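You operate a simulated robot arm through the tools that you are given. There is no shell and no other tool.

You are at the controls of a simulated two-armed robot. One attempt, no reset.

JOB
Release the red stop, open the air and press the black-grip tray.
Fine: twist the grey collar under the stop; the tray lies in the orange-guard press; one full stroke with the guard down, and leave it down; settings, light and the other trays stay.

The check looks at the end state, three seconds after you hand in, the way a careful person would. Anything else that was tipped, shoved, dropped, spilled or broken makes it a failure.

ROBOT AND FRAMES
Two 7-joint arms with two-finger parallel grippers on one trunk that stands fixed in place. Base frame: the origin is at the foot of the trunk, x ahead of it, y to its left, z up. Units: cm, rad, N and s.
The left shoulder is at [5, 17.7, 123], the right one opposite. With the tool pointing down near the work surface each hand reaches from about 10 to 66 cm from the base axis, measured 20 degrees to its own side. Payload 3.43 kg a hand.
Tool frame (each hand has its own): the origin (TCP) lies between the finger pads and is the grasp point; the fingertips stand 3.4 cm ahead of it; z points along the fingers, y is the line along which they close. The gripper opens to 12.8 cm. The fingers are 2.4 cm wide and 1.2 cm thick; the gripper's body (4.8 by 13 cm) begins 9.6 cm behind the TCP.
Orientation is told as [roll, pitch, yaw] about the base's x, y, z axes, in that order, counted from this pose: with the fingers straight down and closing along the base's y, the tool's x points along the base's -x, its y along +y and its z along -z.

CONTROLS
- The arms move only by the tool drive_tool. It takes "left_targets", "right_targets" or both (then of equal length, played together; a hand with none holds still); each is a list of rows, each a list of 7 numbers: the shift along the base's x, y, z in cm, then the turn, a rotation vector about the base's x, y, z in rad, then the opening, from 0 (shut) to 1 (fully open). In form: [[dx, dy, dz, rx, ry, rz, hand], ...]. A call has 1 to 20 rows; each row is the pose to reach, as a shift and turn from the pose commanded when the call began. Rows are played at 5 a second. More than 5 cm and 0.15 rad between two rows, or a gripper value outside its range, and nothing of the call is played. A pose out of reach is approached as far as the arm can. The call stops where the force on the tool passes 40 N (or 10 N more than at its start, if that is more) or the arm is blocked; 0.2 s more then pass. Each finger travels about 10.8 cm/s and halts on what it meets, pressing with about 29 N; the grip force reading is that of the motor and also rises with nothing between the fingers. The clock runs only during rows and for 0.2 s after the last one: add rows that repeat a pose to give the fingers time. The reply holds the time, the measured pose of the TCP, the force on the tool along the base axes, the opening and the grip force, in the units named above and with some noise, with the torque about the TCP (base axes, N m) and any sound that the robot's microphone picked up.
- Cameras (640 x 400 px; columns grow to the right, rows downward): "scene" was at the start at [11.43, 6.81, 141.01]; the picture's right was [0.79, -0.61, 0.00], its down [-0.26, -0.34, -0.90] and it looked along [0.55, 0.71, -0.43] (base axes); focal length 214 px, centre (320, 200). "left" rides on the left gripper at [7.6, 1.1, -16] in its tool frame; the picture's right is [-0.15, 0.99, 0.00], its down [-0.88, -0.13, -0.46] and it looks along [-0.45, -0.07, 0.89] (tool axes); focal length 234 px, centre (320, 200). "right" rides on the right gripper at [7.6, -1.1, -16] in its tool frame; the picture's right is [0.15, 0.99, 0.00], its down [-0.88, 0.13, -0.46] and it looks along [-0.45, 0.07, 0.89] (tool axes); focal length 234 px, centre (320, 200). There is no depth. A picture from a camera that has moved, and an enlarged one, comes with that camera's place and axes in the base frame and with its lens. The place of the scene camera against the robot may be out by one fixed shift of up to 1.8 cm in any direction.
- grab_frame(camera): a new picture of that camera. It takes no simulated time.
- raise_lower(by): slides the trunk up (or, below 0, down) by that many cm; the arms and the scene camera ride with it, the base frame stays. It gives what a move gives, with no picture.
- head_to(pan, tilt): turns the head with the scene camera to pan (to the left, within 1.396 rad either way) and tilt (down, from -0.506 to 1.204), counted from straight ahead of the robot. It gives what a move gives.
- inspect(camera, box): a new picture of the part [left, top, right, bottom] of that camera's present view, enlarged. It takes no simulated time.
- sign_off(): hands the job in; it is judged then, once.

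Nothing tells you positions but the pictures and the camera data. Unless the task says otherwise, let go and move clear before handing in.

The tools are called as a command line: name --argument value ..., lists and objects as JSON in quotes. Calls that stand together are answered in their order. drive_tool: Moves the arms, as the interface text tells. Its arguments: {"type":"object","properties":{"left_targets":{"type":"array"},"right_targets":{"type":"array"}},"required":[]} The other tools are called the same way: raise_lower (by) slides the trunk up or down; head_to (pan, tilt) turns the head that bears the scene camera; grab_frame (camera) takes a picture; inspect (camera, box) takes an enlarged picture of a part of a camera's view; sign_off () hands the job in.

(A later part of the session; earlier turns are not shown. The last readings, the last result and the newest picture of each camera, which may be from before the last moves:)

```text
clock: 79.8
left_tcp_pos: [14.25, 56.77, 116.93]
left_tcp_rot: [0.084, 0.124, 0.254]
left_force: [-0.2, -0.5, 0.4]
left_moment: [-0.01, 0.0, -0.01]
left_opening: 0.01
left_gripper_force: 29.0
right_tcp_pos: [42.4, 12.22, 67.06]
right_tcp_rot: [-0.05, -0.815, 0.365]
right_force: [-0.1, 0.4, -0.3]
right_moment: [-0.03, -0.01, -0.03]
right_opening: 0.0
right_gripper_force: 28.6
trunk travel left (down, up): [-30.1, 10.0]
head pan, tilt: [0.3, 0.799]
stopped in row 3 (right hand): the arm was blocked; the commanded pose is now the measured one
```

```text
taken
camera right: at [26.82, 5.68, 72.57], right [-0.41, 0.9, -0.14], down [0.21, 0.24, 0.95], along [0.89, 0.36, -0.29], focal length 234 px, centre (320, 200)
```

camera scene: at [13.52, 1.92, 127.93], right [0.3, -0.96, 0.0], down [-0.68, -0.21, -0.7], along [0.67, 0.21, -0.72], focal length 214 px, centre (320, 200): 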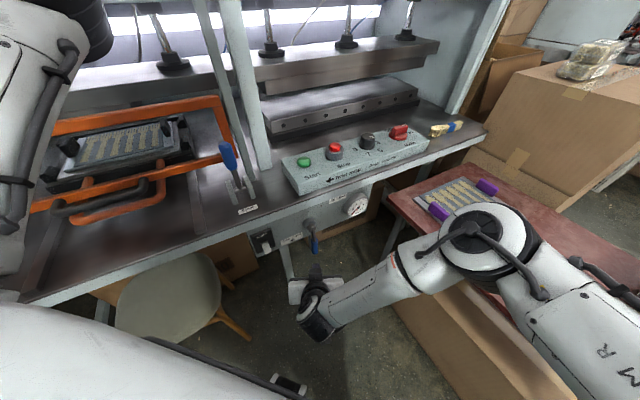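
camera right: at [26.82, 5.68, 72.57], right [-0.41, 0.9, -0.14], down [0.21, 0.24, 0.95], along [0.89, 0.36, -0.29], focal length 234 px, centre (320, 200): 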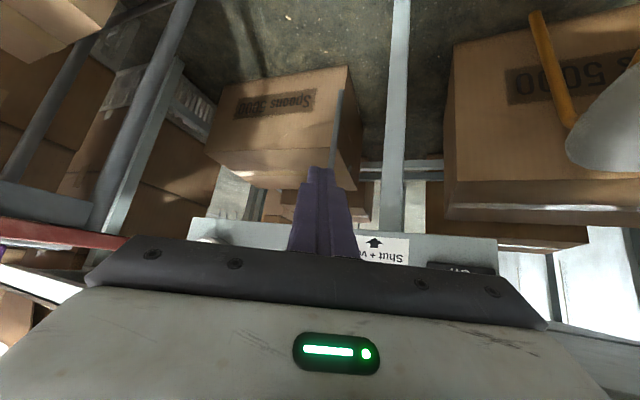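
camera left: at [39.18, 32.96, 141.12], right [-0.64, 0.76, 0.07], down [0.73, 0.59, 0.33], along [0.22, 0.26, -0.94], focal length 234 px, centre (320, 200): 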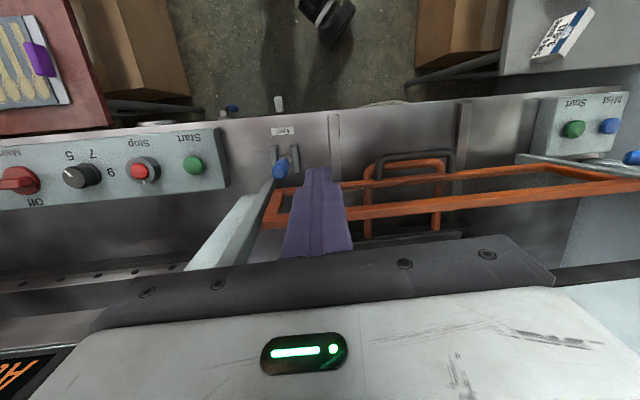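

The hand can't go further left, but from here the fingers already clear the grip's left side by about 1 cm. I'll advance straight in beside the grip.

drive_tool --right_targets '[[0.8, 0.9, 0, 0, 0, 0, 0], [1.6, 1.8, 0, 0, 0, 0, 0], [2.4, 2.7, 0, 0, 0, 0, 0], [3.2, 3.6, 0, 0, 0, 0, 0], [4, 4.4, 0, 0, 0, 0, 0], [4.7, 5, 0, 0, 0, 0, 0], [4.7, 5, 0, 0, 0, 0, 0]]'

grab_frame --camera "right"

inspect --camera "scene" --box '[240, 190, 400, 310]'

```text
clock: 80.8
left_tcp_pos: [14.12, 56.76, 117.02]
left_tcp_rot: [0.084, 0.125, 0.255]
left_force: [0.3, 0.1, -0.2]
left_moment: [-0.04, 0.05, 0.03]
left_opening: 0.0
left_gripper_force: 29.3
right_tcp_pos: [47.54, 12.36, 67.14]
right_tcp_rot: [-0.075, -0.814, 0.321]
right_force: [-11.5, -11.0, 12.1]
right_moment: [0.04, -0.21, -0.13]
right_opening: 0.0
right_gripper_force: 29.2
trunk travel left (down, up): [-30.1, 10.0]
head pan, tilt: [0.3, 0.799]
stopped in row 4 (right hand): the force on the tool passed its limit at 49 N (the readings are from after the stop); the commanded pose is now the measured one
```

```text
taken
camera right: at [31.71, 7.1, 72.64], right [-0.36, 0.92, -0.16], down [0.21, 0.25, 0.95], along [0.91, 0.3, -0.28], focal length 234 px, centre (320, 200)
```

right: 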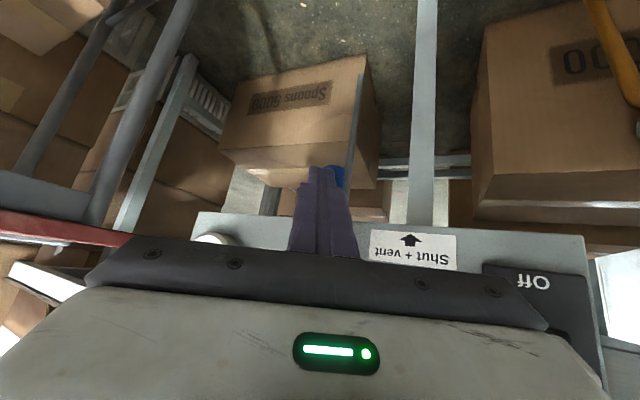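

```text
3.33 times, centred on (320, 250) of scene
camera zoom: at [13.43, 1.88, 127.97], right [0.3, -0.96, 0.0], down [-0.68, -0.21, -0.7], along [0.67, 0.21, -0.72], focal length 715 px, centre (320, 33)
```

zoom: 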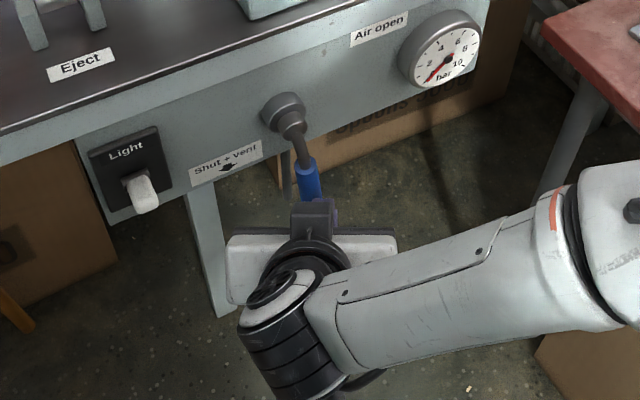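

The arm drifted and pressed the grip head-on, so I'll back off. Instead I'll straddle with open fingers, so the left finger sits left of the grip while the hand stays where the arm can reach.

drive_tool --right_targets '[[-1.5, -1.2, 0, 0, 0, 0, 0], [-3, -2.4, 0, 0, 0, 0, 0.2], [-4.5, -3.7, 0, 0, 0, 0, 0.5], [-4.5, -3.9, 0, 0, 0, 0, 0.6], [-4.5, -3.9, 0, 0, 0, 0, 0.6], [-4.5, -3.9, 0, 0, 0, 0, 0.6]]'

grab_frame --camera "right"

inspect --camera "scene" --box '[240, 190, 400, 310]'

```text
clock: 82.2
left_tcp_pos: [14.24, 56.8, 116.9]
left_tcp_rot: [0.084, 0.126, 0.254]
left_force: [0.5, 0.5, 0.6]
left_moment: [0.02, -0.04, -0.01]
left_opening: 0.02
left_gripper_force: 29.1
right_tcp_pos: [43.03, 8.96, 67.11]
right_tcp_rot: [-0.072, -0.816, 0.326]
right_force: [-0.1, 0.1, 0.4]
right_moment: [0.02, -0.02, -0.01]
right_opening: 7.68
right_gripper_force: 0.0
trunk travel left (down, up): [-30.1, 10.0]
head pan, tilt: [0.3, 0.799]
```

```text
taken
camera right: at [27.08, 3.43, 72.58], right [-0.36, 0.92, -0.15], down [0.21, 0.24, 0.95], along [0.91, 0.31, -0.28], focal length 234 px, centre (320, 200)
```

right: 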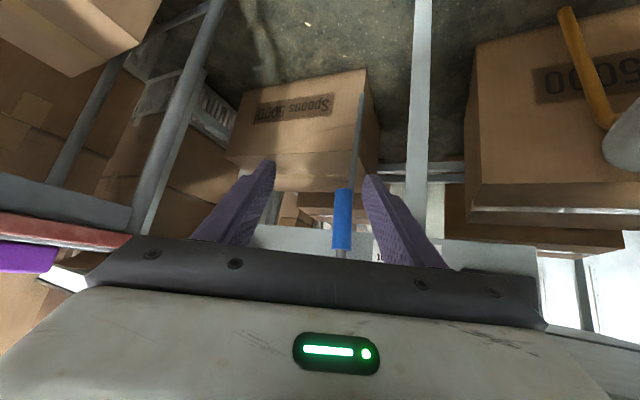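

```text
3.33 times, centred on (320, 250) of scene
camera zoom: at [13.52, 1.91, 127.93], right [0.3, -0.96, 0.0], down [-0.68, -0.21, -0.7], along [0.67, 0.21, -0.72], focal length 715 px, centre (320, 33)
```

zoom: 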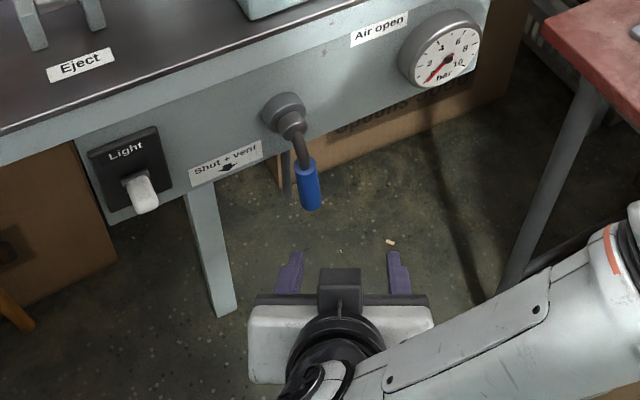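

Now the grip sits between the fingers in view. Advancing to put the left finger beside it.

drive_tool --right_targets '[[1, 0.65, 0, 0, 0, 0, 0.6], [2, 1.3, 0, 0, 0, 0, 0.6], [3, 1.9, 0, 0, 0, 0, 0.6], [4, 2.5, 0, 0, 0, 0, 0.6], [5, 3.1, 0, 0, 0, 0, 0.6], [5.8, 3.6, 0, 0, 0, 0, 0.6], [5.8, 3.6, 0, 0, 0, 0, 0.6]]'

grab_frame --camera "right"

inspect --camera "scene" --box '[240, 190, 400, 310]'

```text
clock: 83.8
left_tcp_pos: [14.14, 56.82, 116.9]
left_tcp_rot: [0.083, 0.125, 0.255]
left_force: [0.0, 0.2, -0.3]
left_moment: [0.0, -0.02, 0.02]
left_opening: 0.0
left_gripper_force: 29.2
right_tcp_pos: [48.94, 12.53, 67.05]
right_tcp_rot: [-0.072, -0.813, 0.327]
right_force: [-0.7, 0.0, -0.6]
right_moment: [0.03, 0.03, 0.0]
right_opening: 7.67
right_gripper_force: 0.1
trunk travel left (down, up): [-30.1, 10.0]
head pan, tilt: [0.3, 0.799]
```

```text
taken
camera right: at [32.97, 7.08, 72.62], right [-0.36, 0.92, -0.15], down [0.21, 0.24, 0.95], along [0.91, 0.31, -0.29], focal length 234 px, centre (320, 200)
```

right: 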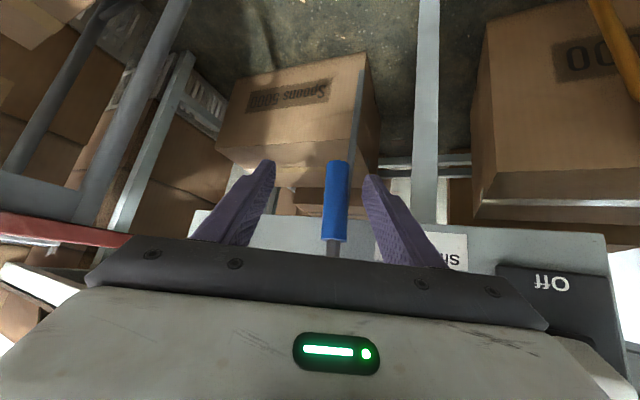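

```text
3.33 times, centred on (320, 250) of scene
camera zoom: at [13.52, 1.92, 127.93], right [0.3, -0.96, 0.0], down [-0.68, -0.21, -0.7], along [0.67, 0.21, -0.72], focal length 715 px, centre (320, 33)
```

zoom: 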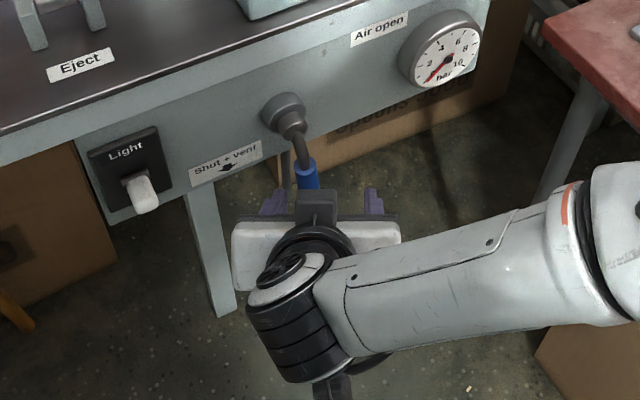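

The grip is between the fingers. Now I'll push it right and up along its arc with the left finger.

drive_tool --right_targets '[[0.71, -0.7, 0, 0, 0, 0, 0.6], [1.57, -1.54, -0.05, 0, 0, 0, 0.6], [2.43, -2.38, -0.1, 0, 0, 0, 0.6], [3.28, -3.22, 0, 0, 0, 0, 0.6], [4.14, -4.06, 0.2, 0, 0, 0, 0.6], [4.93, -4.83, 0.7, 0, 0, 0, 0.6], [5.64, -5.53, 1.35, 0, 0, 0, 0.6]]'

grab_frame --camera "right"

inspect --camera "scene" --box '[240, 170, 420, 310]'

```text
clock: 85.4
left_tcp_pos: [14.29, 56.79, 116.92]
left_tcp_rot: [0.084, 0.126, 0.253]
left_force: [-1.2, 0.3, 0.0]
left_moment: [-0.05, 0.02, 0.01]
left_opening: 0.0
left_gripper_force: 28.8
right_tcp_pos: [54.58, 6.95, 68.51]
right_tcp_rot: [-0.073, -0.811, 0.328]
right_force: [-2.4, -0.1, -1.1]
right_moment: [-0.04, -0.03, 0.07]
right_opening: 7.71
right_gripper_force: 0.1
trunk travel left (down, up): [-30.1, 10.0]
head pan, tilt: [0.3, 0.799]
```

```text
taken
camera right: at [38.72, 1.49, 74.02], right [-0.36, 0.92, -0.16], down [0.21, 0.24, 0.95], along [0.91, 0.31, -0.29], focal length 234 px, centre (320, 200)
```

right: 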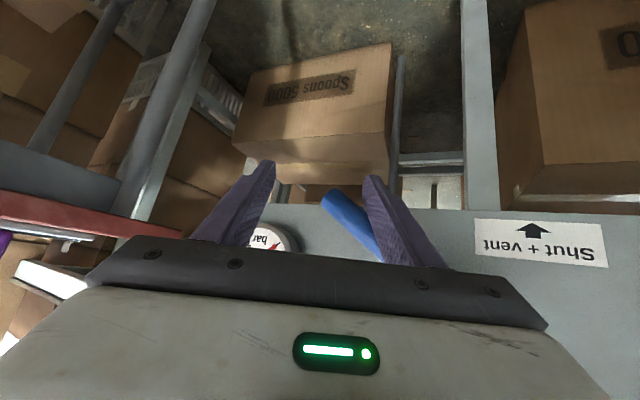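

```text
2.86 times, centred on (330, 240) of scene
camera zoom: at [13.51, 1.91, 127.93], right [0.3, -0.96, 0.0], down [-0.68, -0.21, -0.7], along [0.67, 0.21, -0.72], focal length 613 px, centre (291, 86)
```

zoom: 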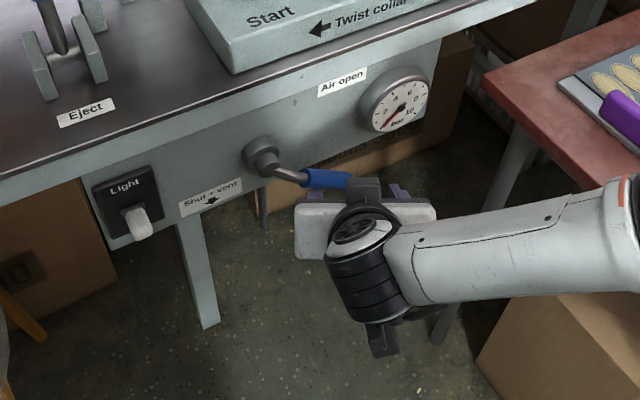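

The handle has turned about 60°. Continuing up to horizontal.

drive_tool --right_targets '[[0.57, -0.56, 0.8, 0, 0, 0, 0.6], [1.11, -1.09, 1.75, 0, 0, 0, 0.6], [1.5, -1.47, 2.8, 0, 0, 0, 0.6], [1.64, -1.61, 3.6, 0, 0, 0, 0.6]]'

grab_frame --camera "right"

grab_frame --camera "scene"

inspect --camera "scene" --box '[240, 170, 420, 310]'

```text
clock: 86.4
left_tcp_pos: [14.22, 56.82, 116.94]
left_tcp_rot: [0.085, 0.125, 0.255]
left_force: [-0.2, -0.6, -0.2]
left_moment: [0.03, -0.01, 0.03]
left_opening: 0.03
left_gripper_force: 28.8
right_tcp_pos: [56.08, 5.29, 71.99]
right_tcp_rot: [-0.071, -0.813, 0.328]
right_force: [-4.0, -1.2, -2.0]
right_moment: [-0.12, -0.15, 0.23]
right_opening: 7.69
right_gripper_force: 0.0
trunk travel left (down, up): [-30.1, 10.0]
head pan, tilt: [0.3, 0.799]
```

```text
taken
camera right: at [40.2, -0.11, 77.57], right [-0.36, 0.92, -0.16], down [0.21, 0.24, 0.95], along [0.91, 0.31, -0.29], focal length 234 px, centre (320, 200)
```

right: 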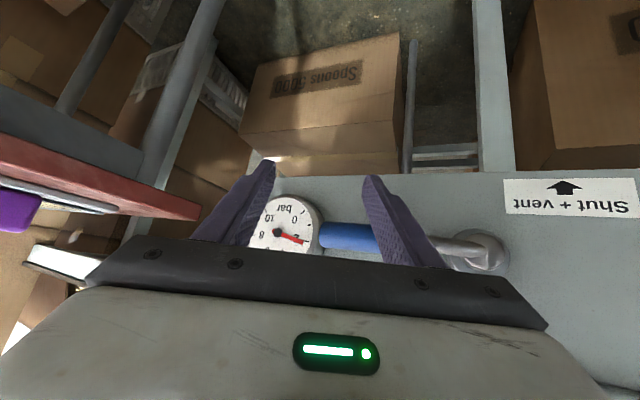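

```text
taken
camera scene: at [13.51, 1.91, 127.93], right [0.3, -0.96, 0.0], down [-0.68, -0.21, -0.7], along [0.67, 0.21, -0.72], focal length 214 px, centre (320, 200)
```

scene: 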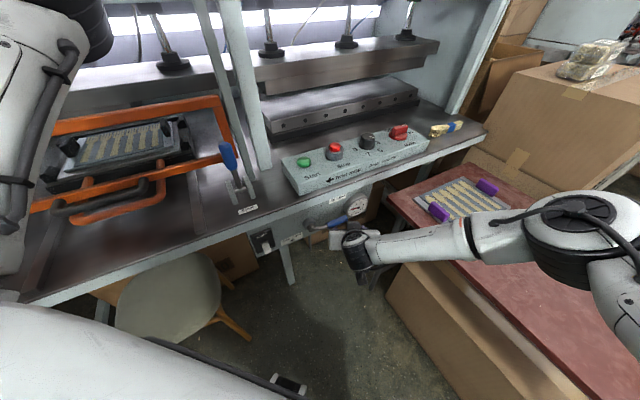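

```text
2.86 times, centred on (330, 240) of scene
camera zoom: at [13.51, 1.91, 127.93], right [0.3, -0.96, 0.0], down [-0.68, -0.21, -0.7], along [0.67, 0.21, -0.72], focal length 613 px, centre (291, 86)
```

zoom: 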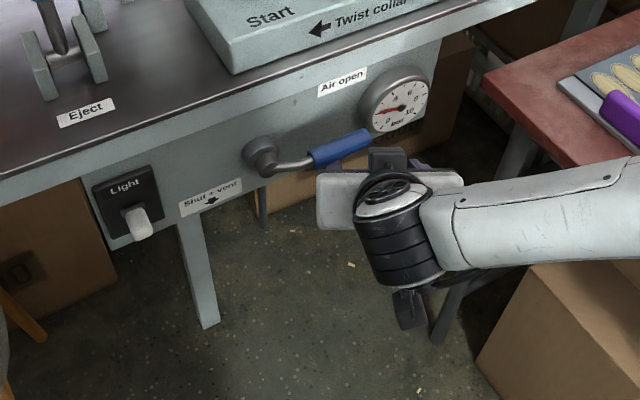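

The gauge is rising and the handle is nearly horizontal. I'll nudge a little more to reach its stop and wait.

drive_tool --right_targets '[[0, 0, 0.4, 0, 0, 0, 0.6], [0, 0, 0.8, 0, 0, 0, 0.6], [0, 0, 0.8, 0, 0, 0, 0.6], [0, 0, 0.8, 0, 0, 0, 0.6], [0, 0, 0.8, 0, 0, 0, 0.6]]'

inspect --camera "scene" --box '[290, 180, 400, 260]'

inspect --camera "right" --box '[200, 140, 560, 290]'

```text
clock: 87.6
left_tcp_pos: [14.12, 56.84, 117.03]
left_tcp_rot: [0.086, 0.126, 0.255]
left_force: [0.1, 0.7, 1.0]
left_moment: [0.03, 0.01, 0.0]
left_opening: 0.0
left_gripper_force: 28.3
right_tcp_pos: [55.83, 5.34, 72.5]
right_tcp_rot: [-0.074, -0.806, 0.329]
right_force: [-11.6, -8.9, -21.2]
right_moment: [-1.02, -0.48, 0.74]
right_opening: 7.48
right_gripper_force: 0.2
trunk travel left (down, up): [-30.1, 10.0]
head pan, tilt: [0.3, 0.799]
```

```text
5.00 times, centred on (345, 220) of scene
camera zoom: at [13.63, 1.89, 127.91], right [0.3, -0.96, 0.0], down [-0.69, -0.21, -0.7], along [0.67, 0.21, -0.72], focal length 1072 px, centre (195, 100)
```

zoom: 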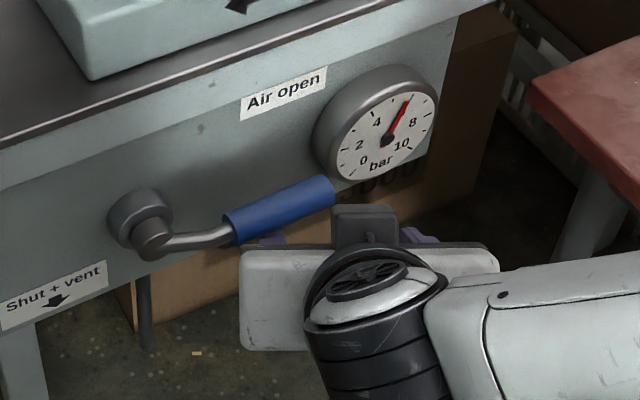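

```text
1.78 times, centred on (380, 215) of right
camera zoom: at [40.04, -0.22, 78.09], right [-0.37, 0.92, -0.16], down [0.22, 0.25, 0.94], along [0.9, 0.31, -0.29], focal length 416 px, centre (213, 173)
```

zoom: 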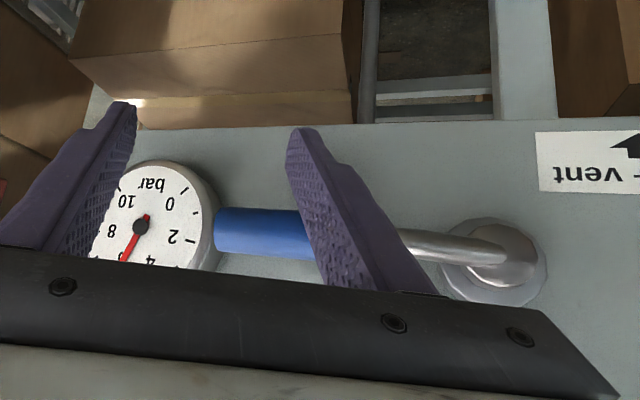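

The gauge reads about 6 bar, so the air is open. I'll back the finger down and out, then lift the hand clear.

drive_tool --right_targets '[[0, 0, -1, 0, 0, 0, 0.6], [0, 0, -2, 0, 0, 0, 0.6], [-1.4, -1.4, -2, 0, 0, 0, 0.6], [-3.5, -3.5, -2, 0, 0, 0, 0.6], [-5.6, -5.7, -1, 0, 0, 0, 0.6], [-8, -8, 2, 0, 0, 0, 0.4], [-9, -9, 6, 0, 0, 0, 0.2], [-9, -9, 10, 0, 0, 0, 0], [-9, -9, 14.5, 0, 0, 0, 0], [-9, -9, 19, 0, 0, 0, 0], [-9, -9, 23.5, 0, 0, 0, 0], [-9, -9, 28, 0, 0, 0, 0], [-9, -9, 32, 0, 0, 0, 0]]'

head_to --pan 0.45 --tilt 0.6

grab_frame --camera "scene"

```text
clock: 90.4
left_tcp_pos: [14.2, 56.81, 116.9]
left_tcp_rot: [0.085, 0.124, 0.255]
left_force: [0.9, -0.3, 0.3]
left_moment: [0.02, 0.0, -0.01]
left_opening: 0.01
left_gripper_force: 28.5
right_tcp_pos: [47.26, -3.63, 104.77]
right_tcp_rot: [-0.07, -0.813, 0.329]
right_force: [-0.3, 0.5, 0.1]
right_moment: [0.0, -0.02, 0.0]
right_opening: 0.0
right_gripper_force: 29.0
trunk travel left (down, up): [-30.1, 10.0]
head pan, tilt: [0.3, 0.799]
```

```text
clock: 91.1
left_tcp_pos: [14.23, 56.81, 116.92]
left_tcp_rot: [0.084, 0.126, 0.256]
left_force: [-1.3, -0.3, 0.5]
left_moment: [-0.02, 0.01, 0.0]
left_opening: 0.0
left_gripper_force: 29.2
right_tcp_pos: [47.34, -3.57, 104.7]
right_tcp_rot: [-0.072, -0.812, 0.326]
right_force: [0.0, -0.5, -0.7]
right_moment: [0.03, -0.02, -0.01]
right_opening: 0.0
right_gripper_force: 28.8
trunk travel left (down, up): [-30.1, 10.0]
head pan, tilt: [0.45, 0.6]
```

```text
taken
camera scene: at [13.77, 3.37, 129.61], right [0.43, -0.9, 0.0], down [-0.51, -0.25, -0.82], along [0.74, 0.36, -0.57], focal length 214 px, centre (320, 200)
```

scene: 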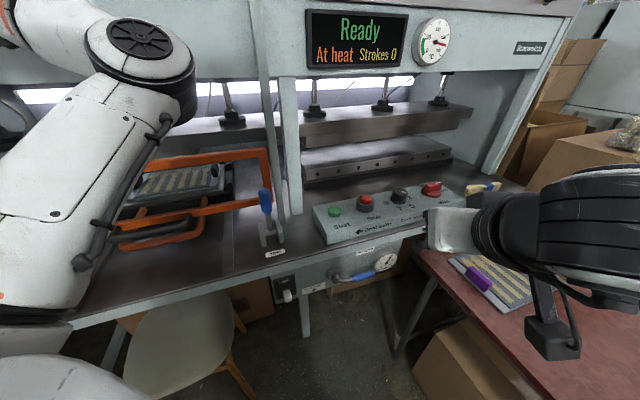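

The display now reads "Ready, At heat, Strokes 0", so the guard is recognised as down. Next I'll bring both hands above the two green Start buttons: right at about (60.6, 20.8), left at about (3.1, 79).

drive_tool --left_targets '[[-2, 2, -1.5, 0.06, -0.018, 0, 0], [-4, 4, -3, 0.12, -0.036, 0, 0], [-6, 6, -4.5, 0.18, -0.054, 0, 0], [-8, 8, -6, 0.24, -0.072, 0, 0], [-10, 10, -7.5, 0.3, -0.09, 0, 0], [-11, 12.5, -9, 0.36, -0.108, 0, 0], [-11.1, 14.5, -10, 0.42, -0.125, 0, 0], [-11.1, 14.5, -10, 0.42, -0.125, 0, 0]]'

grab_frame --camera "left"

head_to --pan 1.2 --tilt 0.5

grab_frame --camera "scene"

```text
clock: 92.9
left_tcp_pos: [2.93, 71.24, 107.17]
left_tcp_rot: [0.459, -0.107, 0.259]
left_force: [-0.1, 0.6, -0.9]
left_moment: [0.02, 0.01, 0.0]
left_opening: 0.0
left_gripper_force: 28.8
right_tcp_pos: [47.37, -3.58, 104.69]
right_tcp_rot: [-0.072, -0.813, 0.327]
right_force: [0.8, 0.2, -0.4]
right_moment: [0.02, 0.03, 0.0]
right_opening: 0.0
right_gripper_force: 29.0
trunk travel left (down, up): [-30.1, 10.0]
head pan, tilt: [0.45, 0.6]
```

```text
taken
camera left: at [-4.3, 63.19, 121.0], right [-0.13, 0.88, 0.45], down [0.89, -0.09, 0.44], along [0.43, 0.46, -0.78], focal length 234 px, centre (320, 200)
```

left: 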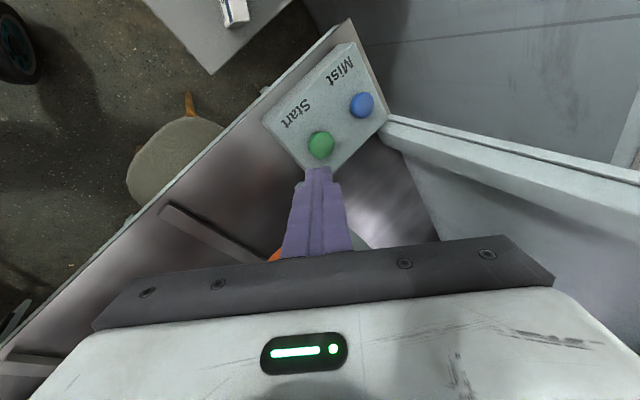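

```text
clock: 94.0
left_tcp_pos: [3.08, 71.13, 107.15]
left_tcp_rot: [0.458, -0.105, 0.259]
left_force: [0.4, 0.2, 0.0]
left_moment: [-0.01, 0.04, -0.03]
left_opening: 0.0
left_gripper_force: 28.7
right_tcp_pos: [47.41, -3.59, 104.73]
right_tcp_rot: [-0.071, -0.815, 0.327]
right_force: [0.1, 0.2, 0.3]
right_moment: [0.01, 0.02, 0.02]
right_opening: 0.0
right_gripper_force: 28.7
trunk travel left (down, up): [-30.1, 10.0]
head pan, tilt: [1.201, 0.499]
```

```text
taken
camera scene: at [9.11, 8.01, 130.53], right [0.93, -0.36, 0.0], down [-0.17, -0.45, -0.88], along [0.32, 0.82, -0.48], focal length 214 px, centre (320, 200)
```

scene: 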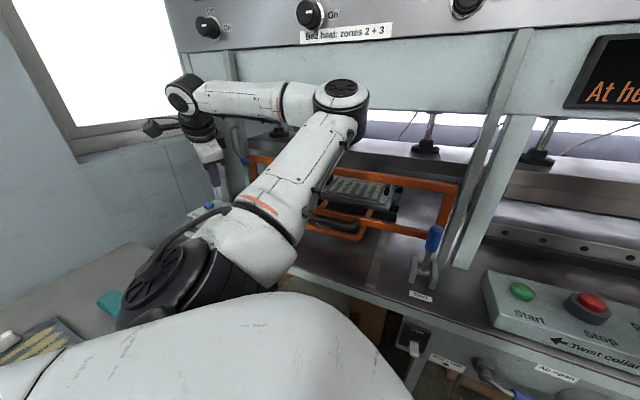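

The left Start is confirmed at (2.95, 79.0). I'll bring the left fingertips just above it, and move the right hand toward the right Start.

drive_tool --left_targets '[[0, 1.5, -2, 0, 0, 0, 0], [0, 3, -4, 0, 0, 0, 0], [0, 4.5, -6, 0, 0, 0, 0], [0, 5.8, -7.5, 0, 0, 0, 0], [0, 6.3, -8.7, 0, 0, 0, 0], [0, 6.3, -8.7, 0, 0, 0, 0]]' --right_targets '[[2, 4, 0, 0, 0, 0, 0], [4, 8, 0, 0, 0, 0, 0], [6, 12, 0, 0, 0, 0, 0], [8, 16, -0.5, 0, 0, 0, 0], [9.5, 20, -1.5, 0, 0, 0, 0], [10.8, 23.8, -3, 0, 0, 0, 0]]'

grab_frame --camera "left"

grab_frame --camera "right"

head_to --pan 0.8 --tilt 0.45

grab_frame --camera "scene"

```text
clock: 95.4
left_tcp_pos: [3.12, 77.78, 98.24]
left_tcp_rot: [0.458, -0.106, 0.259]
left_force: [1.2, 0.0, 1.0]
left_moment: [0.01, -0.01, -0.02]
left_opening: 0.0
left_gripper_force: 29.9
right_tcp_pos: [57.97, 20.63, 101.61]
right_tcp_rot: [-0.072, -0.814, 0.331]
right_force: [0.7, -0.3, 0.7]
right_moment: [-0.02, 0.05, 0.0]
right_opening: 0.0
right_gripper_force: 28.5
trunk travel left (down, up): [-30.1, 10.0]
head pan, tilt: [1.201, 0.499]
```

```text
taken
camera left: at [-4.13, 69.63, 112.06], right [-0.13, 0.88, 0.45], down [0.89, -0.09, 0.44], along [0.43, 0.46, -0.78], focal length 234 px, centre (320, 200)
```

left: 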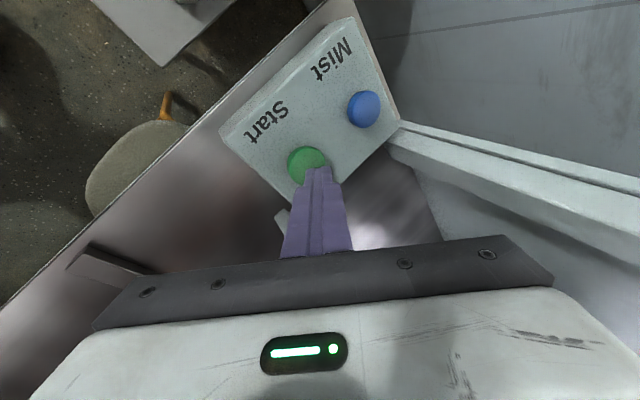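

```text
taken
camera right: at [42.06, 15.14, 107.16], right [-0.36, 0.92, -0.16], down [0.21, 0.25, 0.95], along [0.91, 0.31, -0.29], focal length 234 px, centre (320, 200)
```

right: 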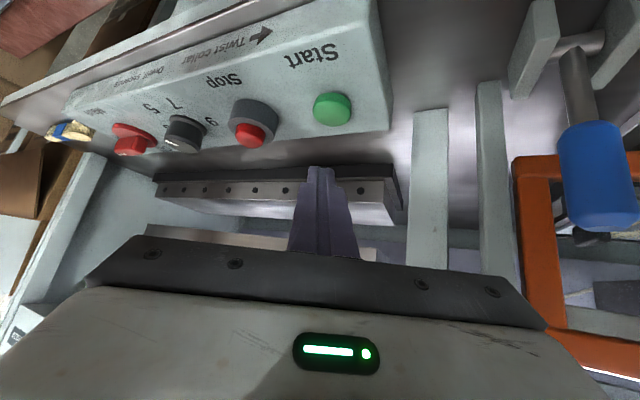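

```text
clock: 96.3
left_tcp_pos: [3.18, 77.78, 98.23]
left_tcp_rot: [0.459, -0.105, 0.257]
left_force: [-0.1, 0.9, 0.8]
left_moment: [-0.01, 0.04, -0.03]
left_opening: 0.0
left_gripper_force: 29.1
right_tcp_pos: [58.09, 20.45, 101.66]
right_tcp_rot: [-0.071, -0.814, 0.326]
right_force: [-0.8, 0.1, 0.3]
right_moment: [-0.02, 0.03, 0.01]
right_opening: 0.01
right_gripper_force: 28.9
trunk travel left (down, up): [-30.1, 10.0]
head pan, tilt: [0.799, 0.45]
```

```text
taken
camera scene: at [12.21, 6.12, 130.97], right [0.72, -0.7, 0.0], down [-0.3, -0.31, -0.9], along [0.63, 0.65, -0.44], focal length 214 px, centre (320, 200)
```

scene: 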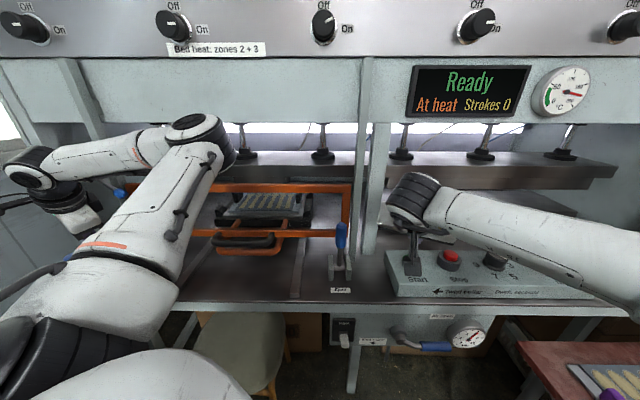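

I'll zoom in on the console knobs, since Zone 3 still looks off, and then refine the hands.

inspect --camera "scene" --box '[0, 0, 640, 60]'

inspect --camera "scene" --box '[280, 0, 380, 50]'

inspect --camera "right" --box '[260, 60, 400, 220]'

```text
1.00 times, centred on (320, 30) of scene (not enlarged: the box is as wide or as high as the picture)
camera zoom: at [12.21, 6.12, 130.97], right [0.72, -0.7, 0.0], down [-0.3, -0.31, -0.9], along [0.63, 0.65, -0.44], focal length 214 px, centre (320, 370)
```

zoom: 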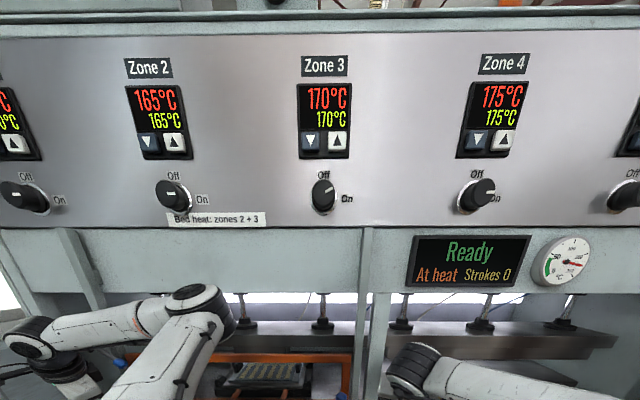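

```text
6.40 times, centred on (330, 25) of scene
camera zoom: at [12.21, 6.12, 130.97], right [0.72, -0.7, 0.0], down [-0.3, -0.31, -0.9], along [0.63, 0.65, -0.44], focal length 1373 px, centre (256, 1320)
```

zoom: 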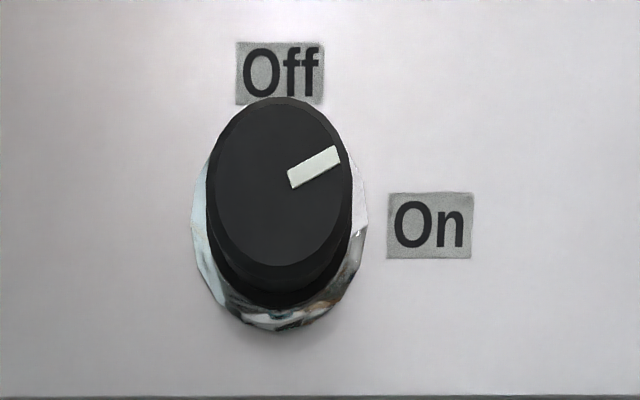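

```text
2.50 times, centred on (330, 140) of right
camera zoom: at [42.07, 15.01, 107.18], right [-0.36, 0.92, -0.15], down [0.21, 0.24, 0.95], along [0.91, 0.31, -0.28], focal length 585 px, centre (295, 350)
```

zoom: 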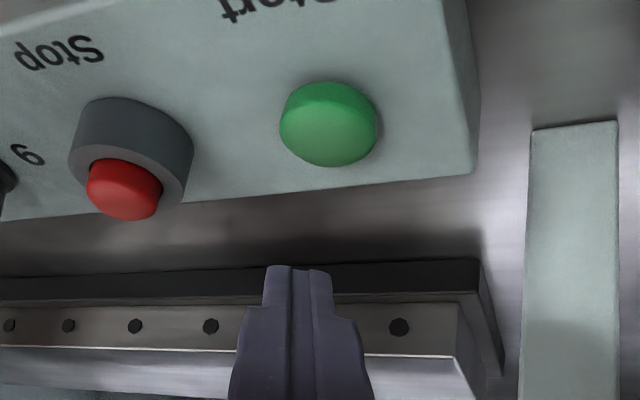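

Both fingertips are centred above their Start buttons. I'll lower both to just short of contact.

drive_tool --left_targets '[[-0.1, 0, -0.3, 0, 0, 0, 0], [-0.1, 0, -0.6, 0, 0, 0, 0], [-0.1, 0, -0.9, 0, 0, 0, 0], [-0.1, 0, -1.2, 0, 0, 0, 0], [-0.1, 0, -1.2, 0, 0, 0, 0]]' --right_targets '[[0, 0, -1.5, 0, 0, 0, 0], [0, 0, -3, 0, 0, 0, 0], [0, 0, -4.2, 0, 0, 0, 0], [0, 0, -5, 0, 0, 0, 0], [0, 0, -5, 0, 0, 0, 0]]'

grab_frame --camera "left"

grab_frame --camera "right"

inspect --camera "scene" --box '[360, 170, 540, 310]'

```text
clock: 97.5
left_tcp_pos: [2.98, 77.56, 97.05]
left_tcp_rot: [0.458, -0.105, 0.259]
left_force: [0.2, -0.2, 0.9]
left_moment: [-0.01, 0.01, 0.04]
left_opening: 0.0
left_gripper_force: 29.0
right_tcp_pos: [57.93, 20.29, 96.76]
right_tcp_rot: [-0.071, -0.813, 0.329]
right_force: [0.0, -0.5, -0.3]
right_moment: [0.03, -0.02, 0.05]
right_opening: 0.01
right_gripper_force: 28.8
trunk travel left (down, up): [-30.1, 10.0]
head pan, tilt: [0.799, 0.45]
```

```text
taken
camera left: at [-4.23, 69.53, 111.01], right [-0.13, 0.88, 0.45], down [0.89, -0.09, 0.44], along [0.43, 0.46, -0.78], focal length 234 px, centre (320, 200)
```

left: 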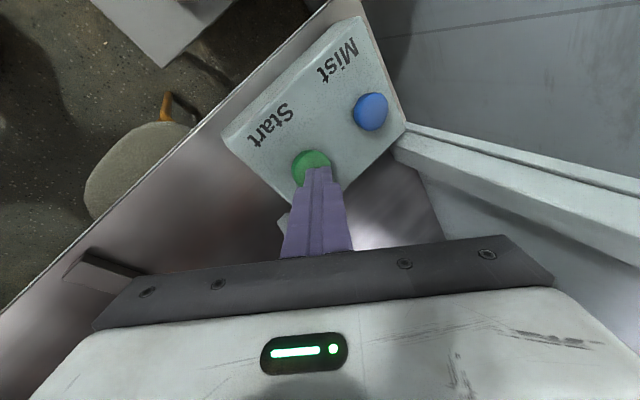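

```text
taken
camera right: at [42.01, 14.8, 102.25], right [-0.36, 0.92, -0.16], down [0.21, 0.24, 0.95], along [0.91, 0.31, -0.29], focal length 234 px, centre (320, 200)
```

right: 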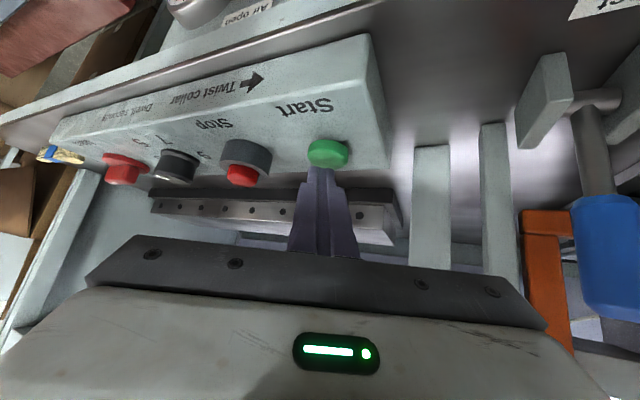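

```text
2.86 times, centred on (450, 240) of scene
camera zoom: at [12.22, 6.12, 130.97], right [0.72, -0.7, 0.0], down [-0.3, -0.31, -0.9], along [0.63, 0.65, -0.44], focal length 613 px, centre (-51, 86)
```

zoom: 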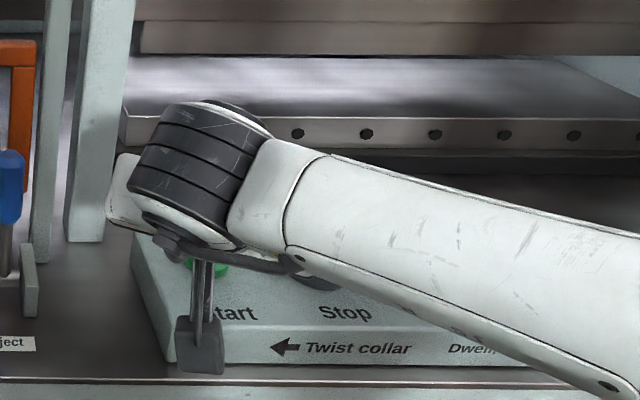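

Both tips are about 1 cm above the buttons. I'll press both together in small steps and hold.

drive_tool --left_targets '[[0, 0, -0.5, 0, 0, 0, 0], [0, 0, -0.9, 0, 0, 0, 0], [0, 0, -1.2, 0, 0, 0, 0], [0, 0, -1.5, 0, 0, 0, 0], [0, 0, -1.8, 0, 0, 0, 0], [0, 0, -1.8, 0, 0, 0, 0]]' --right_targets '[[0, 0, -0.7, 0, 0, 0, 0], [0, 0, -1.2, 0, 0, 0, 0], [0, 0, -1.5, 0, 0, 0, 0], [0, 0, -1.8, 0, 0, 0, 0], [0, 0, -2.1, 0, 0, 0, 0], [0, 0, -2.1, 0, 0, 0, 0]]'

grab_frame --camera "scene"

grab_frame --camera "left"

grab_frame --camera "right"

```text
clock: 98.9
left_tcp_pos: [2.95, 77.67, 95.47]
left_tcp_rot: [0.462, -0.105, 0.258]
left_force: [0.5, -0.7, 9.9]
left_moment: [0.03, 0.03, -0.03]
left_opening: 0.02
left_gripper_force: 29.0
right_tcp_pos: [57.98, 20.11, 94.93]
right_tcp_rot: [-0.07, -0.817, 0.324]
right_force: [-1.6, 1.5, 4.7]
right_moment: [0.15, -0.02, 0.09]
right_opening: 0.0
right_gripper_force: 29.2
trunk travel left (down, up): [-30.1, 10.0]
head pan, tilt: [0.799, 0.45]
heard: click, click
```

```text
taken
camera scene: at [12.15, 5.98, 131.01], right [0.72, -0.7, 0.0], down [-0.3, -0.31, -0.9], along [0.63, 0.65, -0.43], focal length 214 px, centre (320, 200)
```

scene: 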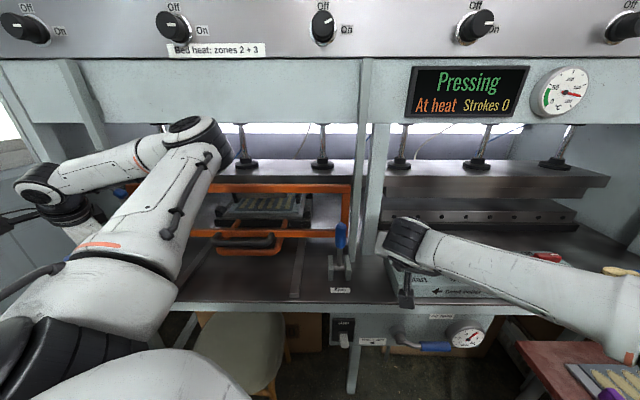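

```text
taken
camera left: at [-4.26, 69.4, 109.31], right [-0.13, 0.88, 0.45], down [0.89, -0.09, 0.44], along [0.43, 0.46, -0.77], focal length 234 px, centre (320, 200)
```

left: 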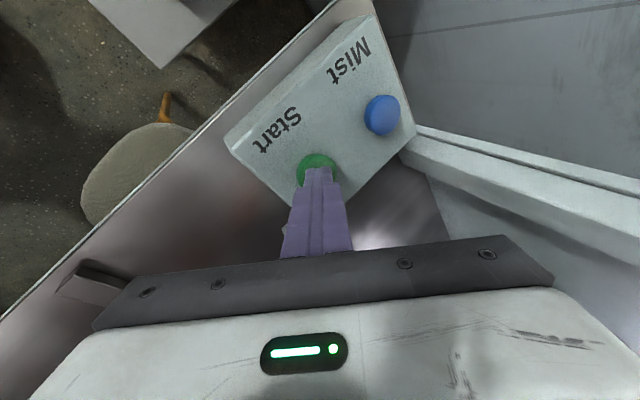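

```text
taken
camera right: at [42.05, 14.63, 100.41], right [-0.36, 0.92, -0.15], down [0.21, 0.24, 0.95], along [0.91, 0.31, -0.28], focal length 234 px, centre (320, 200)
```

right: 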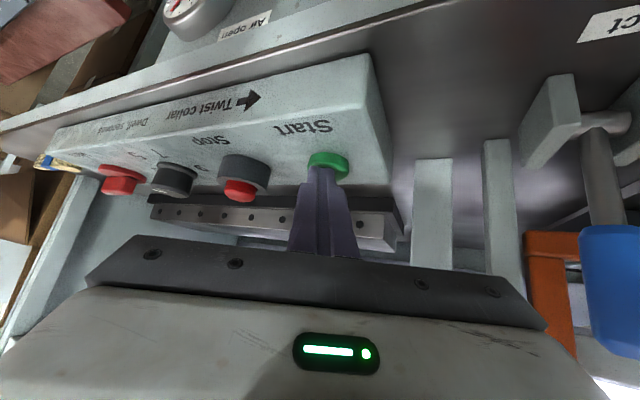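

It says "Pressing" and the platen is descending. I'll hold both buttons and let the clock run.

drive_tool --left_targets '[[0, 0, 0, 0, 0, 0, 0], [0, 0, 0, 0, 0, 0, 0], [0, 0, 0, 0, 0, 0, 0], [0, 0, 0, 0, 0, 0, 0], [0, 0, 0, 0, 0, 0, 0], [0, 0, 0, 0, 0, 0, 0], [0, 0, 0, 0, 0, 0, 0]]' --right_targets '[[0, 0, -0.1, 0, 0, 0, 0], [0, 0, -0.1, 0, 0, 0, 0], [0, 0, -0.1, 0, 0, 0, 0], [0, 0, -0.1, 0, 0, 0, 0], [0, 0, -0.1, 0, 0, 0, 0], [0, 0, -0.1, 0, 0, 0, 0], [0, 0, -0.1, 0, 0, 0, 0]]'

grab_frame --camera "scene"

```text
clock: 100.5
left_tcp_pos: [2.89, 77.45, 95.52]
left_tcp_rot: [0.46, -0.107, 0.259]
left_force: [1.0, 0.4, 11.7]
left_moment: [0.06, -0.03, -0.02]
left_opening: 0.0
left_gripper_force: 29.0
right_tcp_pos: [57.81, 19.92, 94.89]
right_tcp_rot: [-0.07, -0.817, 0.323]
right_force: [-4.1, 0.9, 11.6]
right_moment: [0.15, -0.04, 0.07]
right_opening: 0.0
right_gripper_force: 28.7
trunk travel left (down, up): [-30.1, 10.0]
head pan, tilt: [0.799, 0.45]
```

```text
taken
camera scene: at [12.05, 5.93, 131.01], right [0.72, -0.7, 0.0], down [-0.3, -0.31, -0.9], along [0.63, 0.65, -0.43], focal length 214 px, centre (320, 200)
```

scene: 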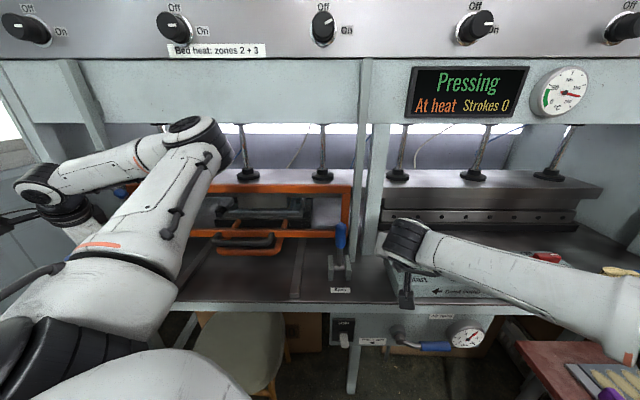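

The platen is down on the tray and still "Pressing". I'll keep holding through the dwell.

drive_tool --left_targets '[[0, 0, 0, 0, 0, 0, 0], [0, 0, 0, 0, 0, 0, 0], [0, 0, 0, 0, 0, 0, 0], [0, 0, 0, 0, 0, 0, 0], [0, 0, 0, 0, 0, 0, 0], [0, 0, 0, 0, 0, 0, 0], [0, 0, 0, 0, 0, 0, 0], [0, 0, 0, 0, 0, 0, 0]]' --right_targets '[[0, 0, 0, 0, 0, 0, 0], [0, 0, 0, 0, 0, 0, 0], [0, 0, 0, 0, 0, 0, 0], [0, 0, 0, 0, 0, 0, 0], [0, 0, 0, 0, 0, 0, 0], [0, 0, 0, 0, 0, 0, 0], [0, 0, 0, 0, 0, 0, 0], [0, 0, 0, 0, 0, 0, 0]]'

grab_frame --camera "scene"

```text
clock: 102.3
left_tcp_pos: [2.84, 77.45, 95.36]
left_tcp_rot: [0.46, -0.107, 0.259]
left_force: [-0.9, -2.3, 10.4]
left_moment: [-0.03, 0.01, 0.03]
left_opening: 0.0
left_gripper_force: 28.9
right_tcp_pos: [57.98, 19.88, 94.68]
right_tcp_rot: [-0.07, -0.816, 0.323]
right_force: [-8.1, -3.0, 7.1]
right_moment: [-0.04, 0.11, 0.05]
right_opening: 0.0
right_gripper_force: 29.0
trunk travel left (down, up): [-30.1, 10.0]
head pan, tilt: [0.799, 0.45]
```

```text
taken
camera scene: at [12.05, 5.9, 131.01], right [0.72, -0.7, 0.0], down [-0.3, -0.31, -0.9], along [0.63, 0.65, -0.43], focal length 214 px, centre (320, 200)
```

scene: 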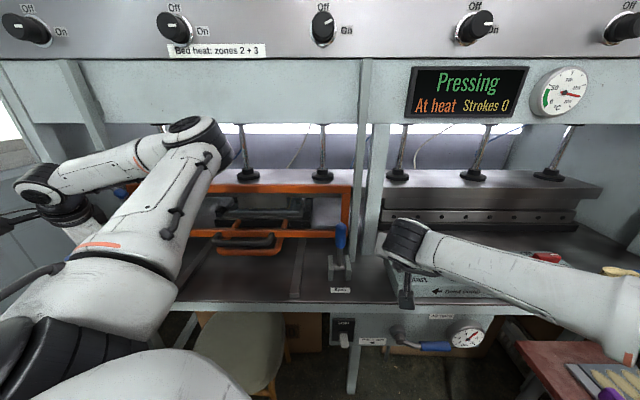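

drive_tool --left_targets '[[0, 0, 0, 0, 0, 0, 0], [0, 0, 0, 0, 0, 0, 0], [0, 0, 0, 0, 0, 0, 0], [0, 0, 0, 0, 0, 0, 0], [0, 0, 0, 0, 0, 0, 0]]' --right_targets '[[0, 0, 0, 0, 0, 0, 0], [0, 0, 0, 0, 0, 0, 0], [0, 0, 0, 0, 0, 0, 0], [0, 0, 0, 0, 0, 0, 0], [0, 0, 0, 0, 0, 0, 0]]'

grab_frame --camera "scene"

```text
clock: 103.5
left_tcp_pos: [2.83, 77.47, 95.4]
left_tcp_rot: [0.459, -0.107, 0.259]
left_force: [-0.8, -3.1, 9.6]
left_moment: [-0.05, 0.07, 0.0]
left_opening: 0.0
left_gripper_force: 29.2
right_tcp_pos: [57.98, 20.05, 94.77]
right_tcp_rot: [-0.068, -0.817, 0.323]
right_force: [-8.2, -4.3, 6.3]
right_moment: [-0.05, 0.15, 0.04]
right_opening: 0.0
right_gripper_force: 29.1
trunk travel left (down, up): [-30.1, 10.0]
head pan, tilt: [0.799, 0.45]
```

```text
taken
camera scene: at [12.05, 5.91, 131.01], right [0.72, -0.7, 0.0], down [-0.3, -0.31, -0.9], along [0.63, 0.65, -0.43], focal length 214 px, centre (320, 200)
```

scene: 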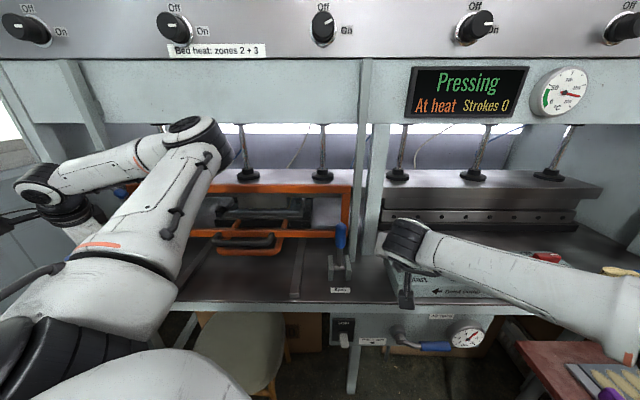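

Still in dwell; I'll keep holding.

drive_tool --left_targets '[[0, 0, 0, 0, 0, 0, 0], [0, 0, 0, 0, 0, 0, 0], [0, 0, 0, 0, 0, 0, 0], [0, 0, 0, 0, 0, 0, 0], [0, 0, 0, 0, 0, 0, 0]]' --right_targets '[[0, 0, 0, 0, 0, 0, 0], [0, 0, 0, 0, 0, 0, 0], [0, 0, 0, 0, 0, 0, 0], [0, 0, 0, 0, 0, 0, 0], [0, 0, 0, 0, 0, 0, 0]]'

inspect --camera "scene" --box '[180, 60, 600, 300]'

drive_tool --left_targets '[[0, 0, 0, 0, 0, 0, 0], [0, 0, 0, 0, 0, 0, 0], [0, 0, 0, 0, 0, 0, 0], [0, 0, 0, 0, 0, 0, 0], [0, 0, 0, 0, 0, 0, 0]]' --right_targets '[[0, 0, 0, 0, 0, 0, 0], [0, 0, 0, 0, 0, 0, 0], [0, 0, 0, 0, 0, 0, 0], [0, 0, 0, 0, 0, 0, 0], [0, 0, 0, 0, 0, 0, 0]]'

inspect --camera "scene" --box '[180, 60, 600, 300]'

```text
clock: 104.7
left_tcp_pos: [2.91, 77.4, 95.38]
left_tcp_rot: [0.462, -0.106, 0.258]
left_force: [-0.9, -1.8, 10.6]
left_moment: [0.02, 0.04, 0.06]
left_opening: 0.0
left_gripper_force: 28.6
right_tcp_pos: [57.98, 19.89, 94.82]
right_tcp_rot: [-0.067, -0.817, 0.323]
right_force: [-8.1, -2.2, 6.7]
right_moment: [0.02, 0.17, 0.05]
right_opening: 0.0
right_gripper_force: 29.5
trunk travel left (down, up): [-30.1, 10.0]
head pan, tilt: [0.799, 0.45]
```

```text
1.52 times, centred on (390, 180) of scene
camera zoom: at [12.06, 5.91, 131.01], right [0.72, -0.7, 0.0], down [-0.3, -0.31, -0.9], along [0.63, 0.65, -0.43], focal length 327 px, centre (213, 230)
```

zoom: 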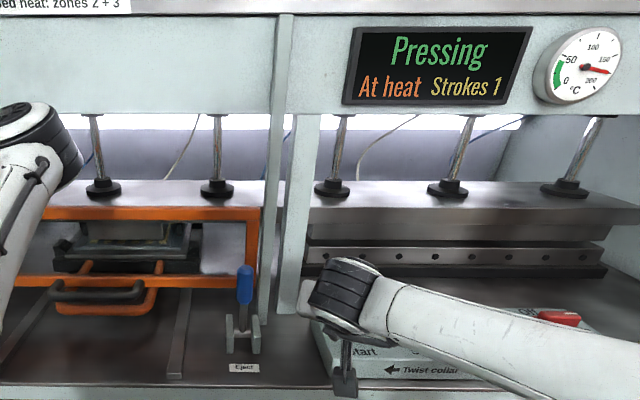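

```text
clock: 105.9
left_tcp_pos: [3.02, 77.59, 95.43]
left_tcp_rot: [0.461, -0.107, 0.258]
left_force: [-0.9, -2.2, 11.5]
left_moment: [-0.02, 0.04, 0.04]
left_opening: 0.0
left_gripper_force: 28.7
right_tcp_pos: [58.01, 19.9, 94.9]
right_tcp_rot: [-0.069, -0.816, 0.323]
right_force: [-6.8, -1.5, 7.1]
right_moment: [0.01, 0.14, 0.04]
right_opening: 0.02
right_gripper_force: 28.7
trunk travel left (down, up): [-30.1, 10.0]
head pan, tilt: [0.799, 0.45]
```

```text
1.52 times, centred on (390, 180) of scene
camera zoom: at [12.06, 5.92, 131.01], right [0.72, -0.7, 0.0], down [-0.3, -0.31, -0.9], along [0.63, 0.65, -0.43], focal length 327 px, centre (213, 230)
```

zoom: 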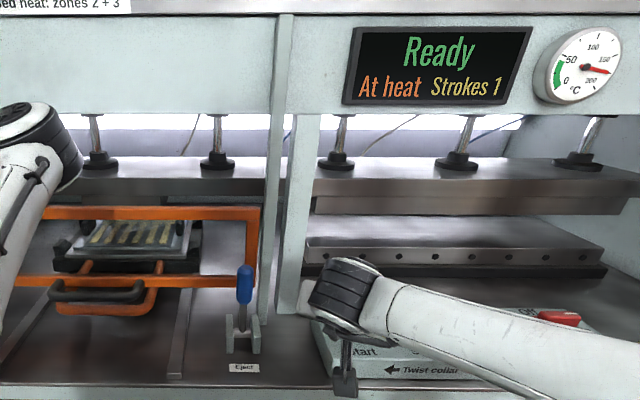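

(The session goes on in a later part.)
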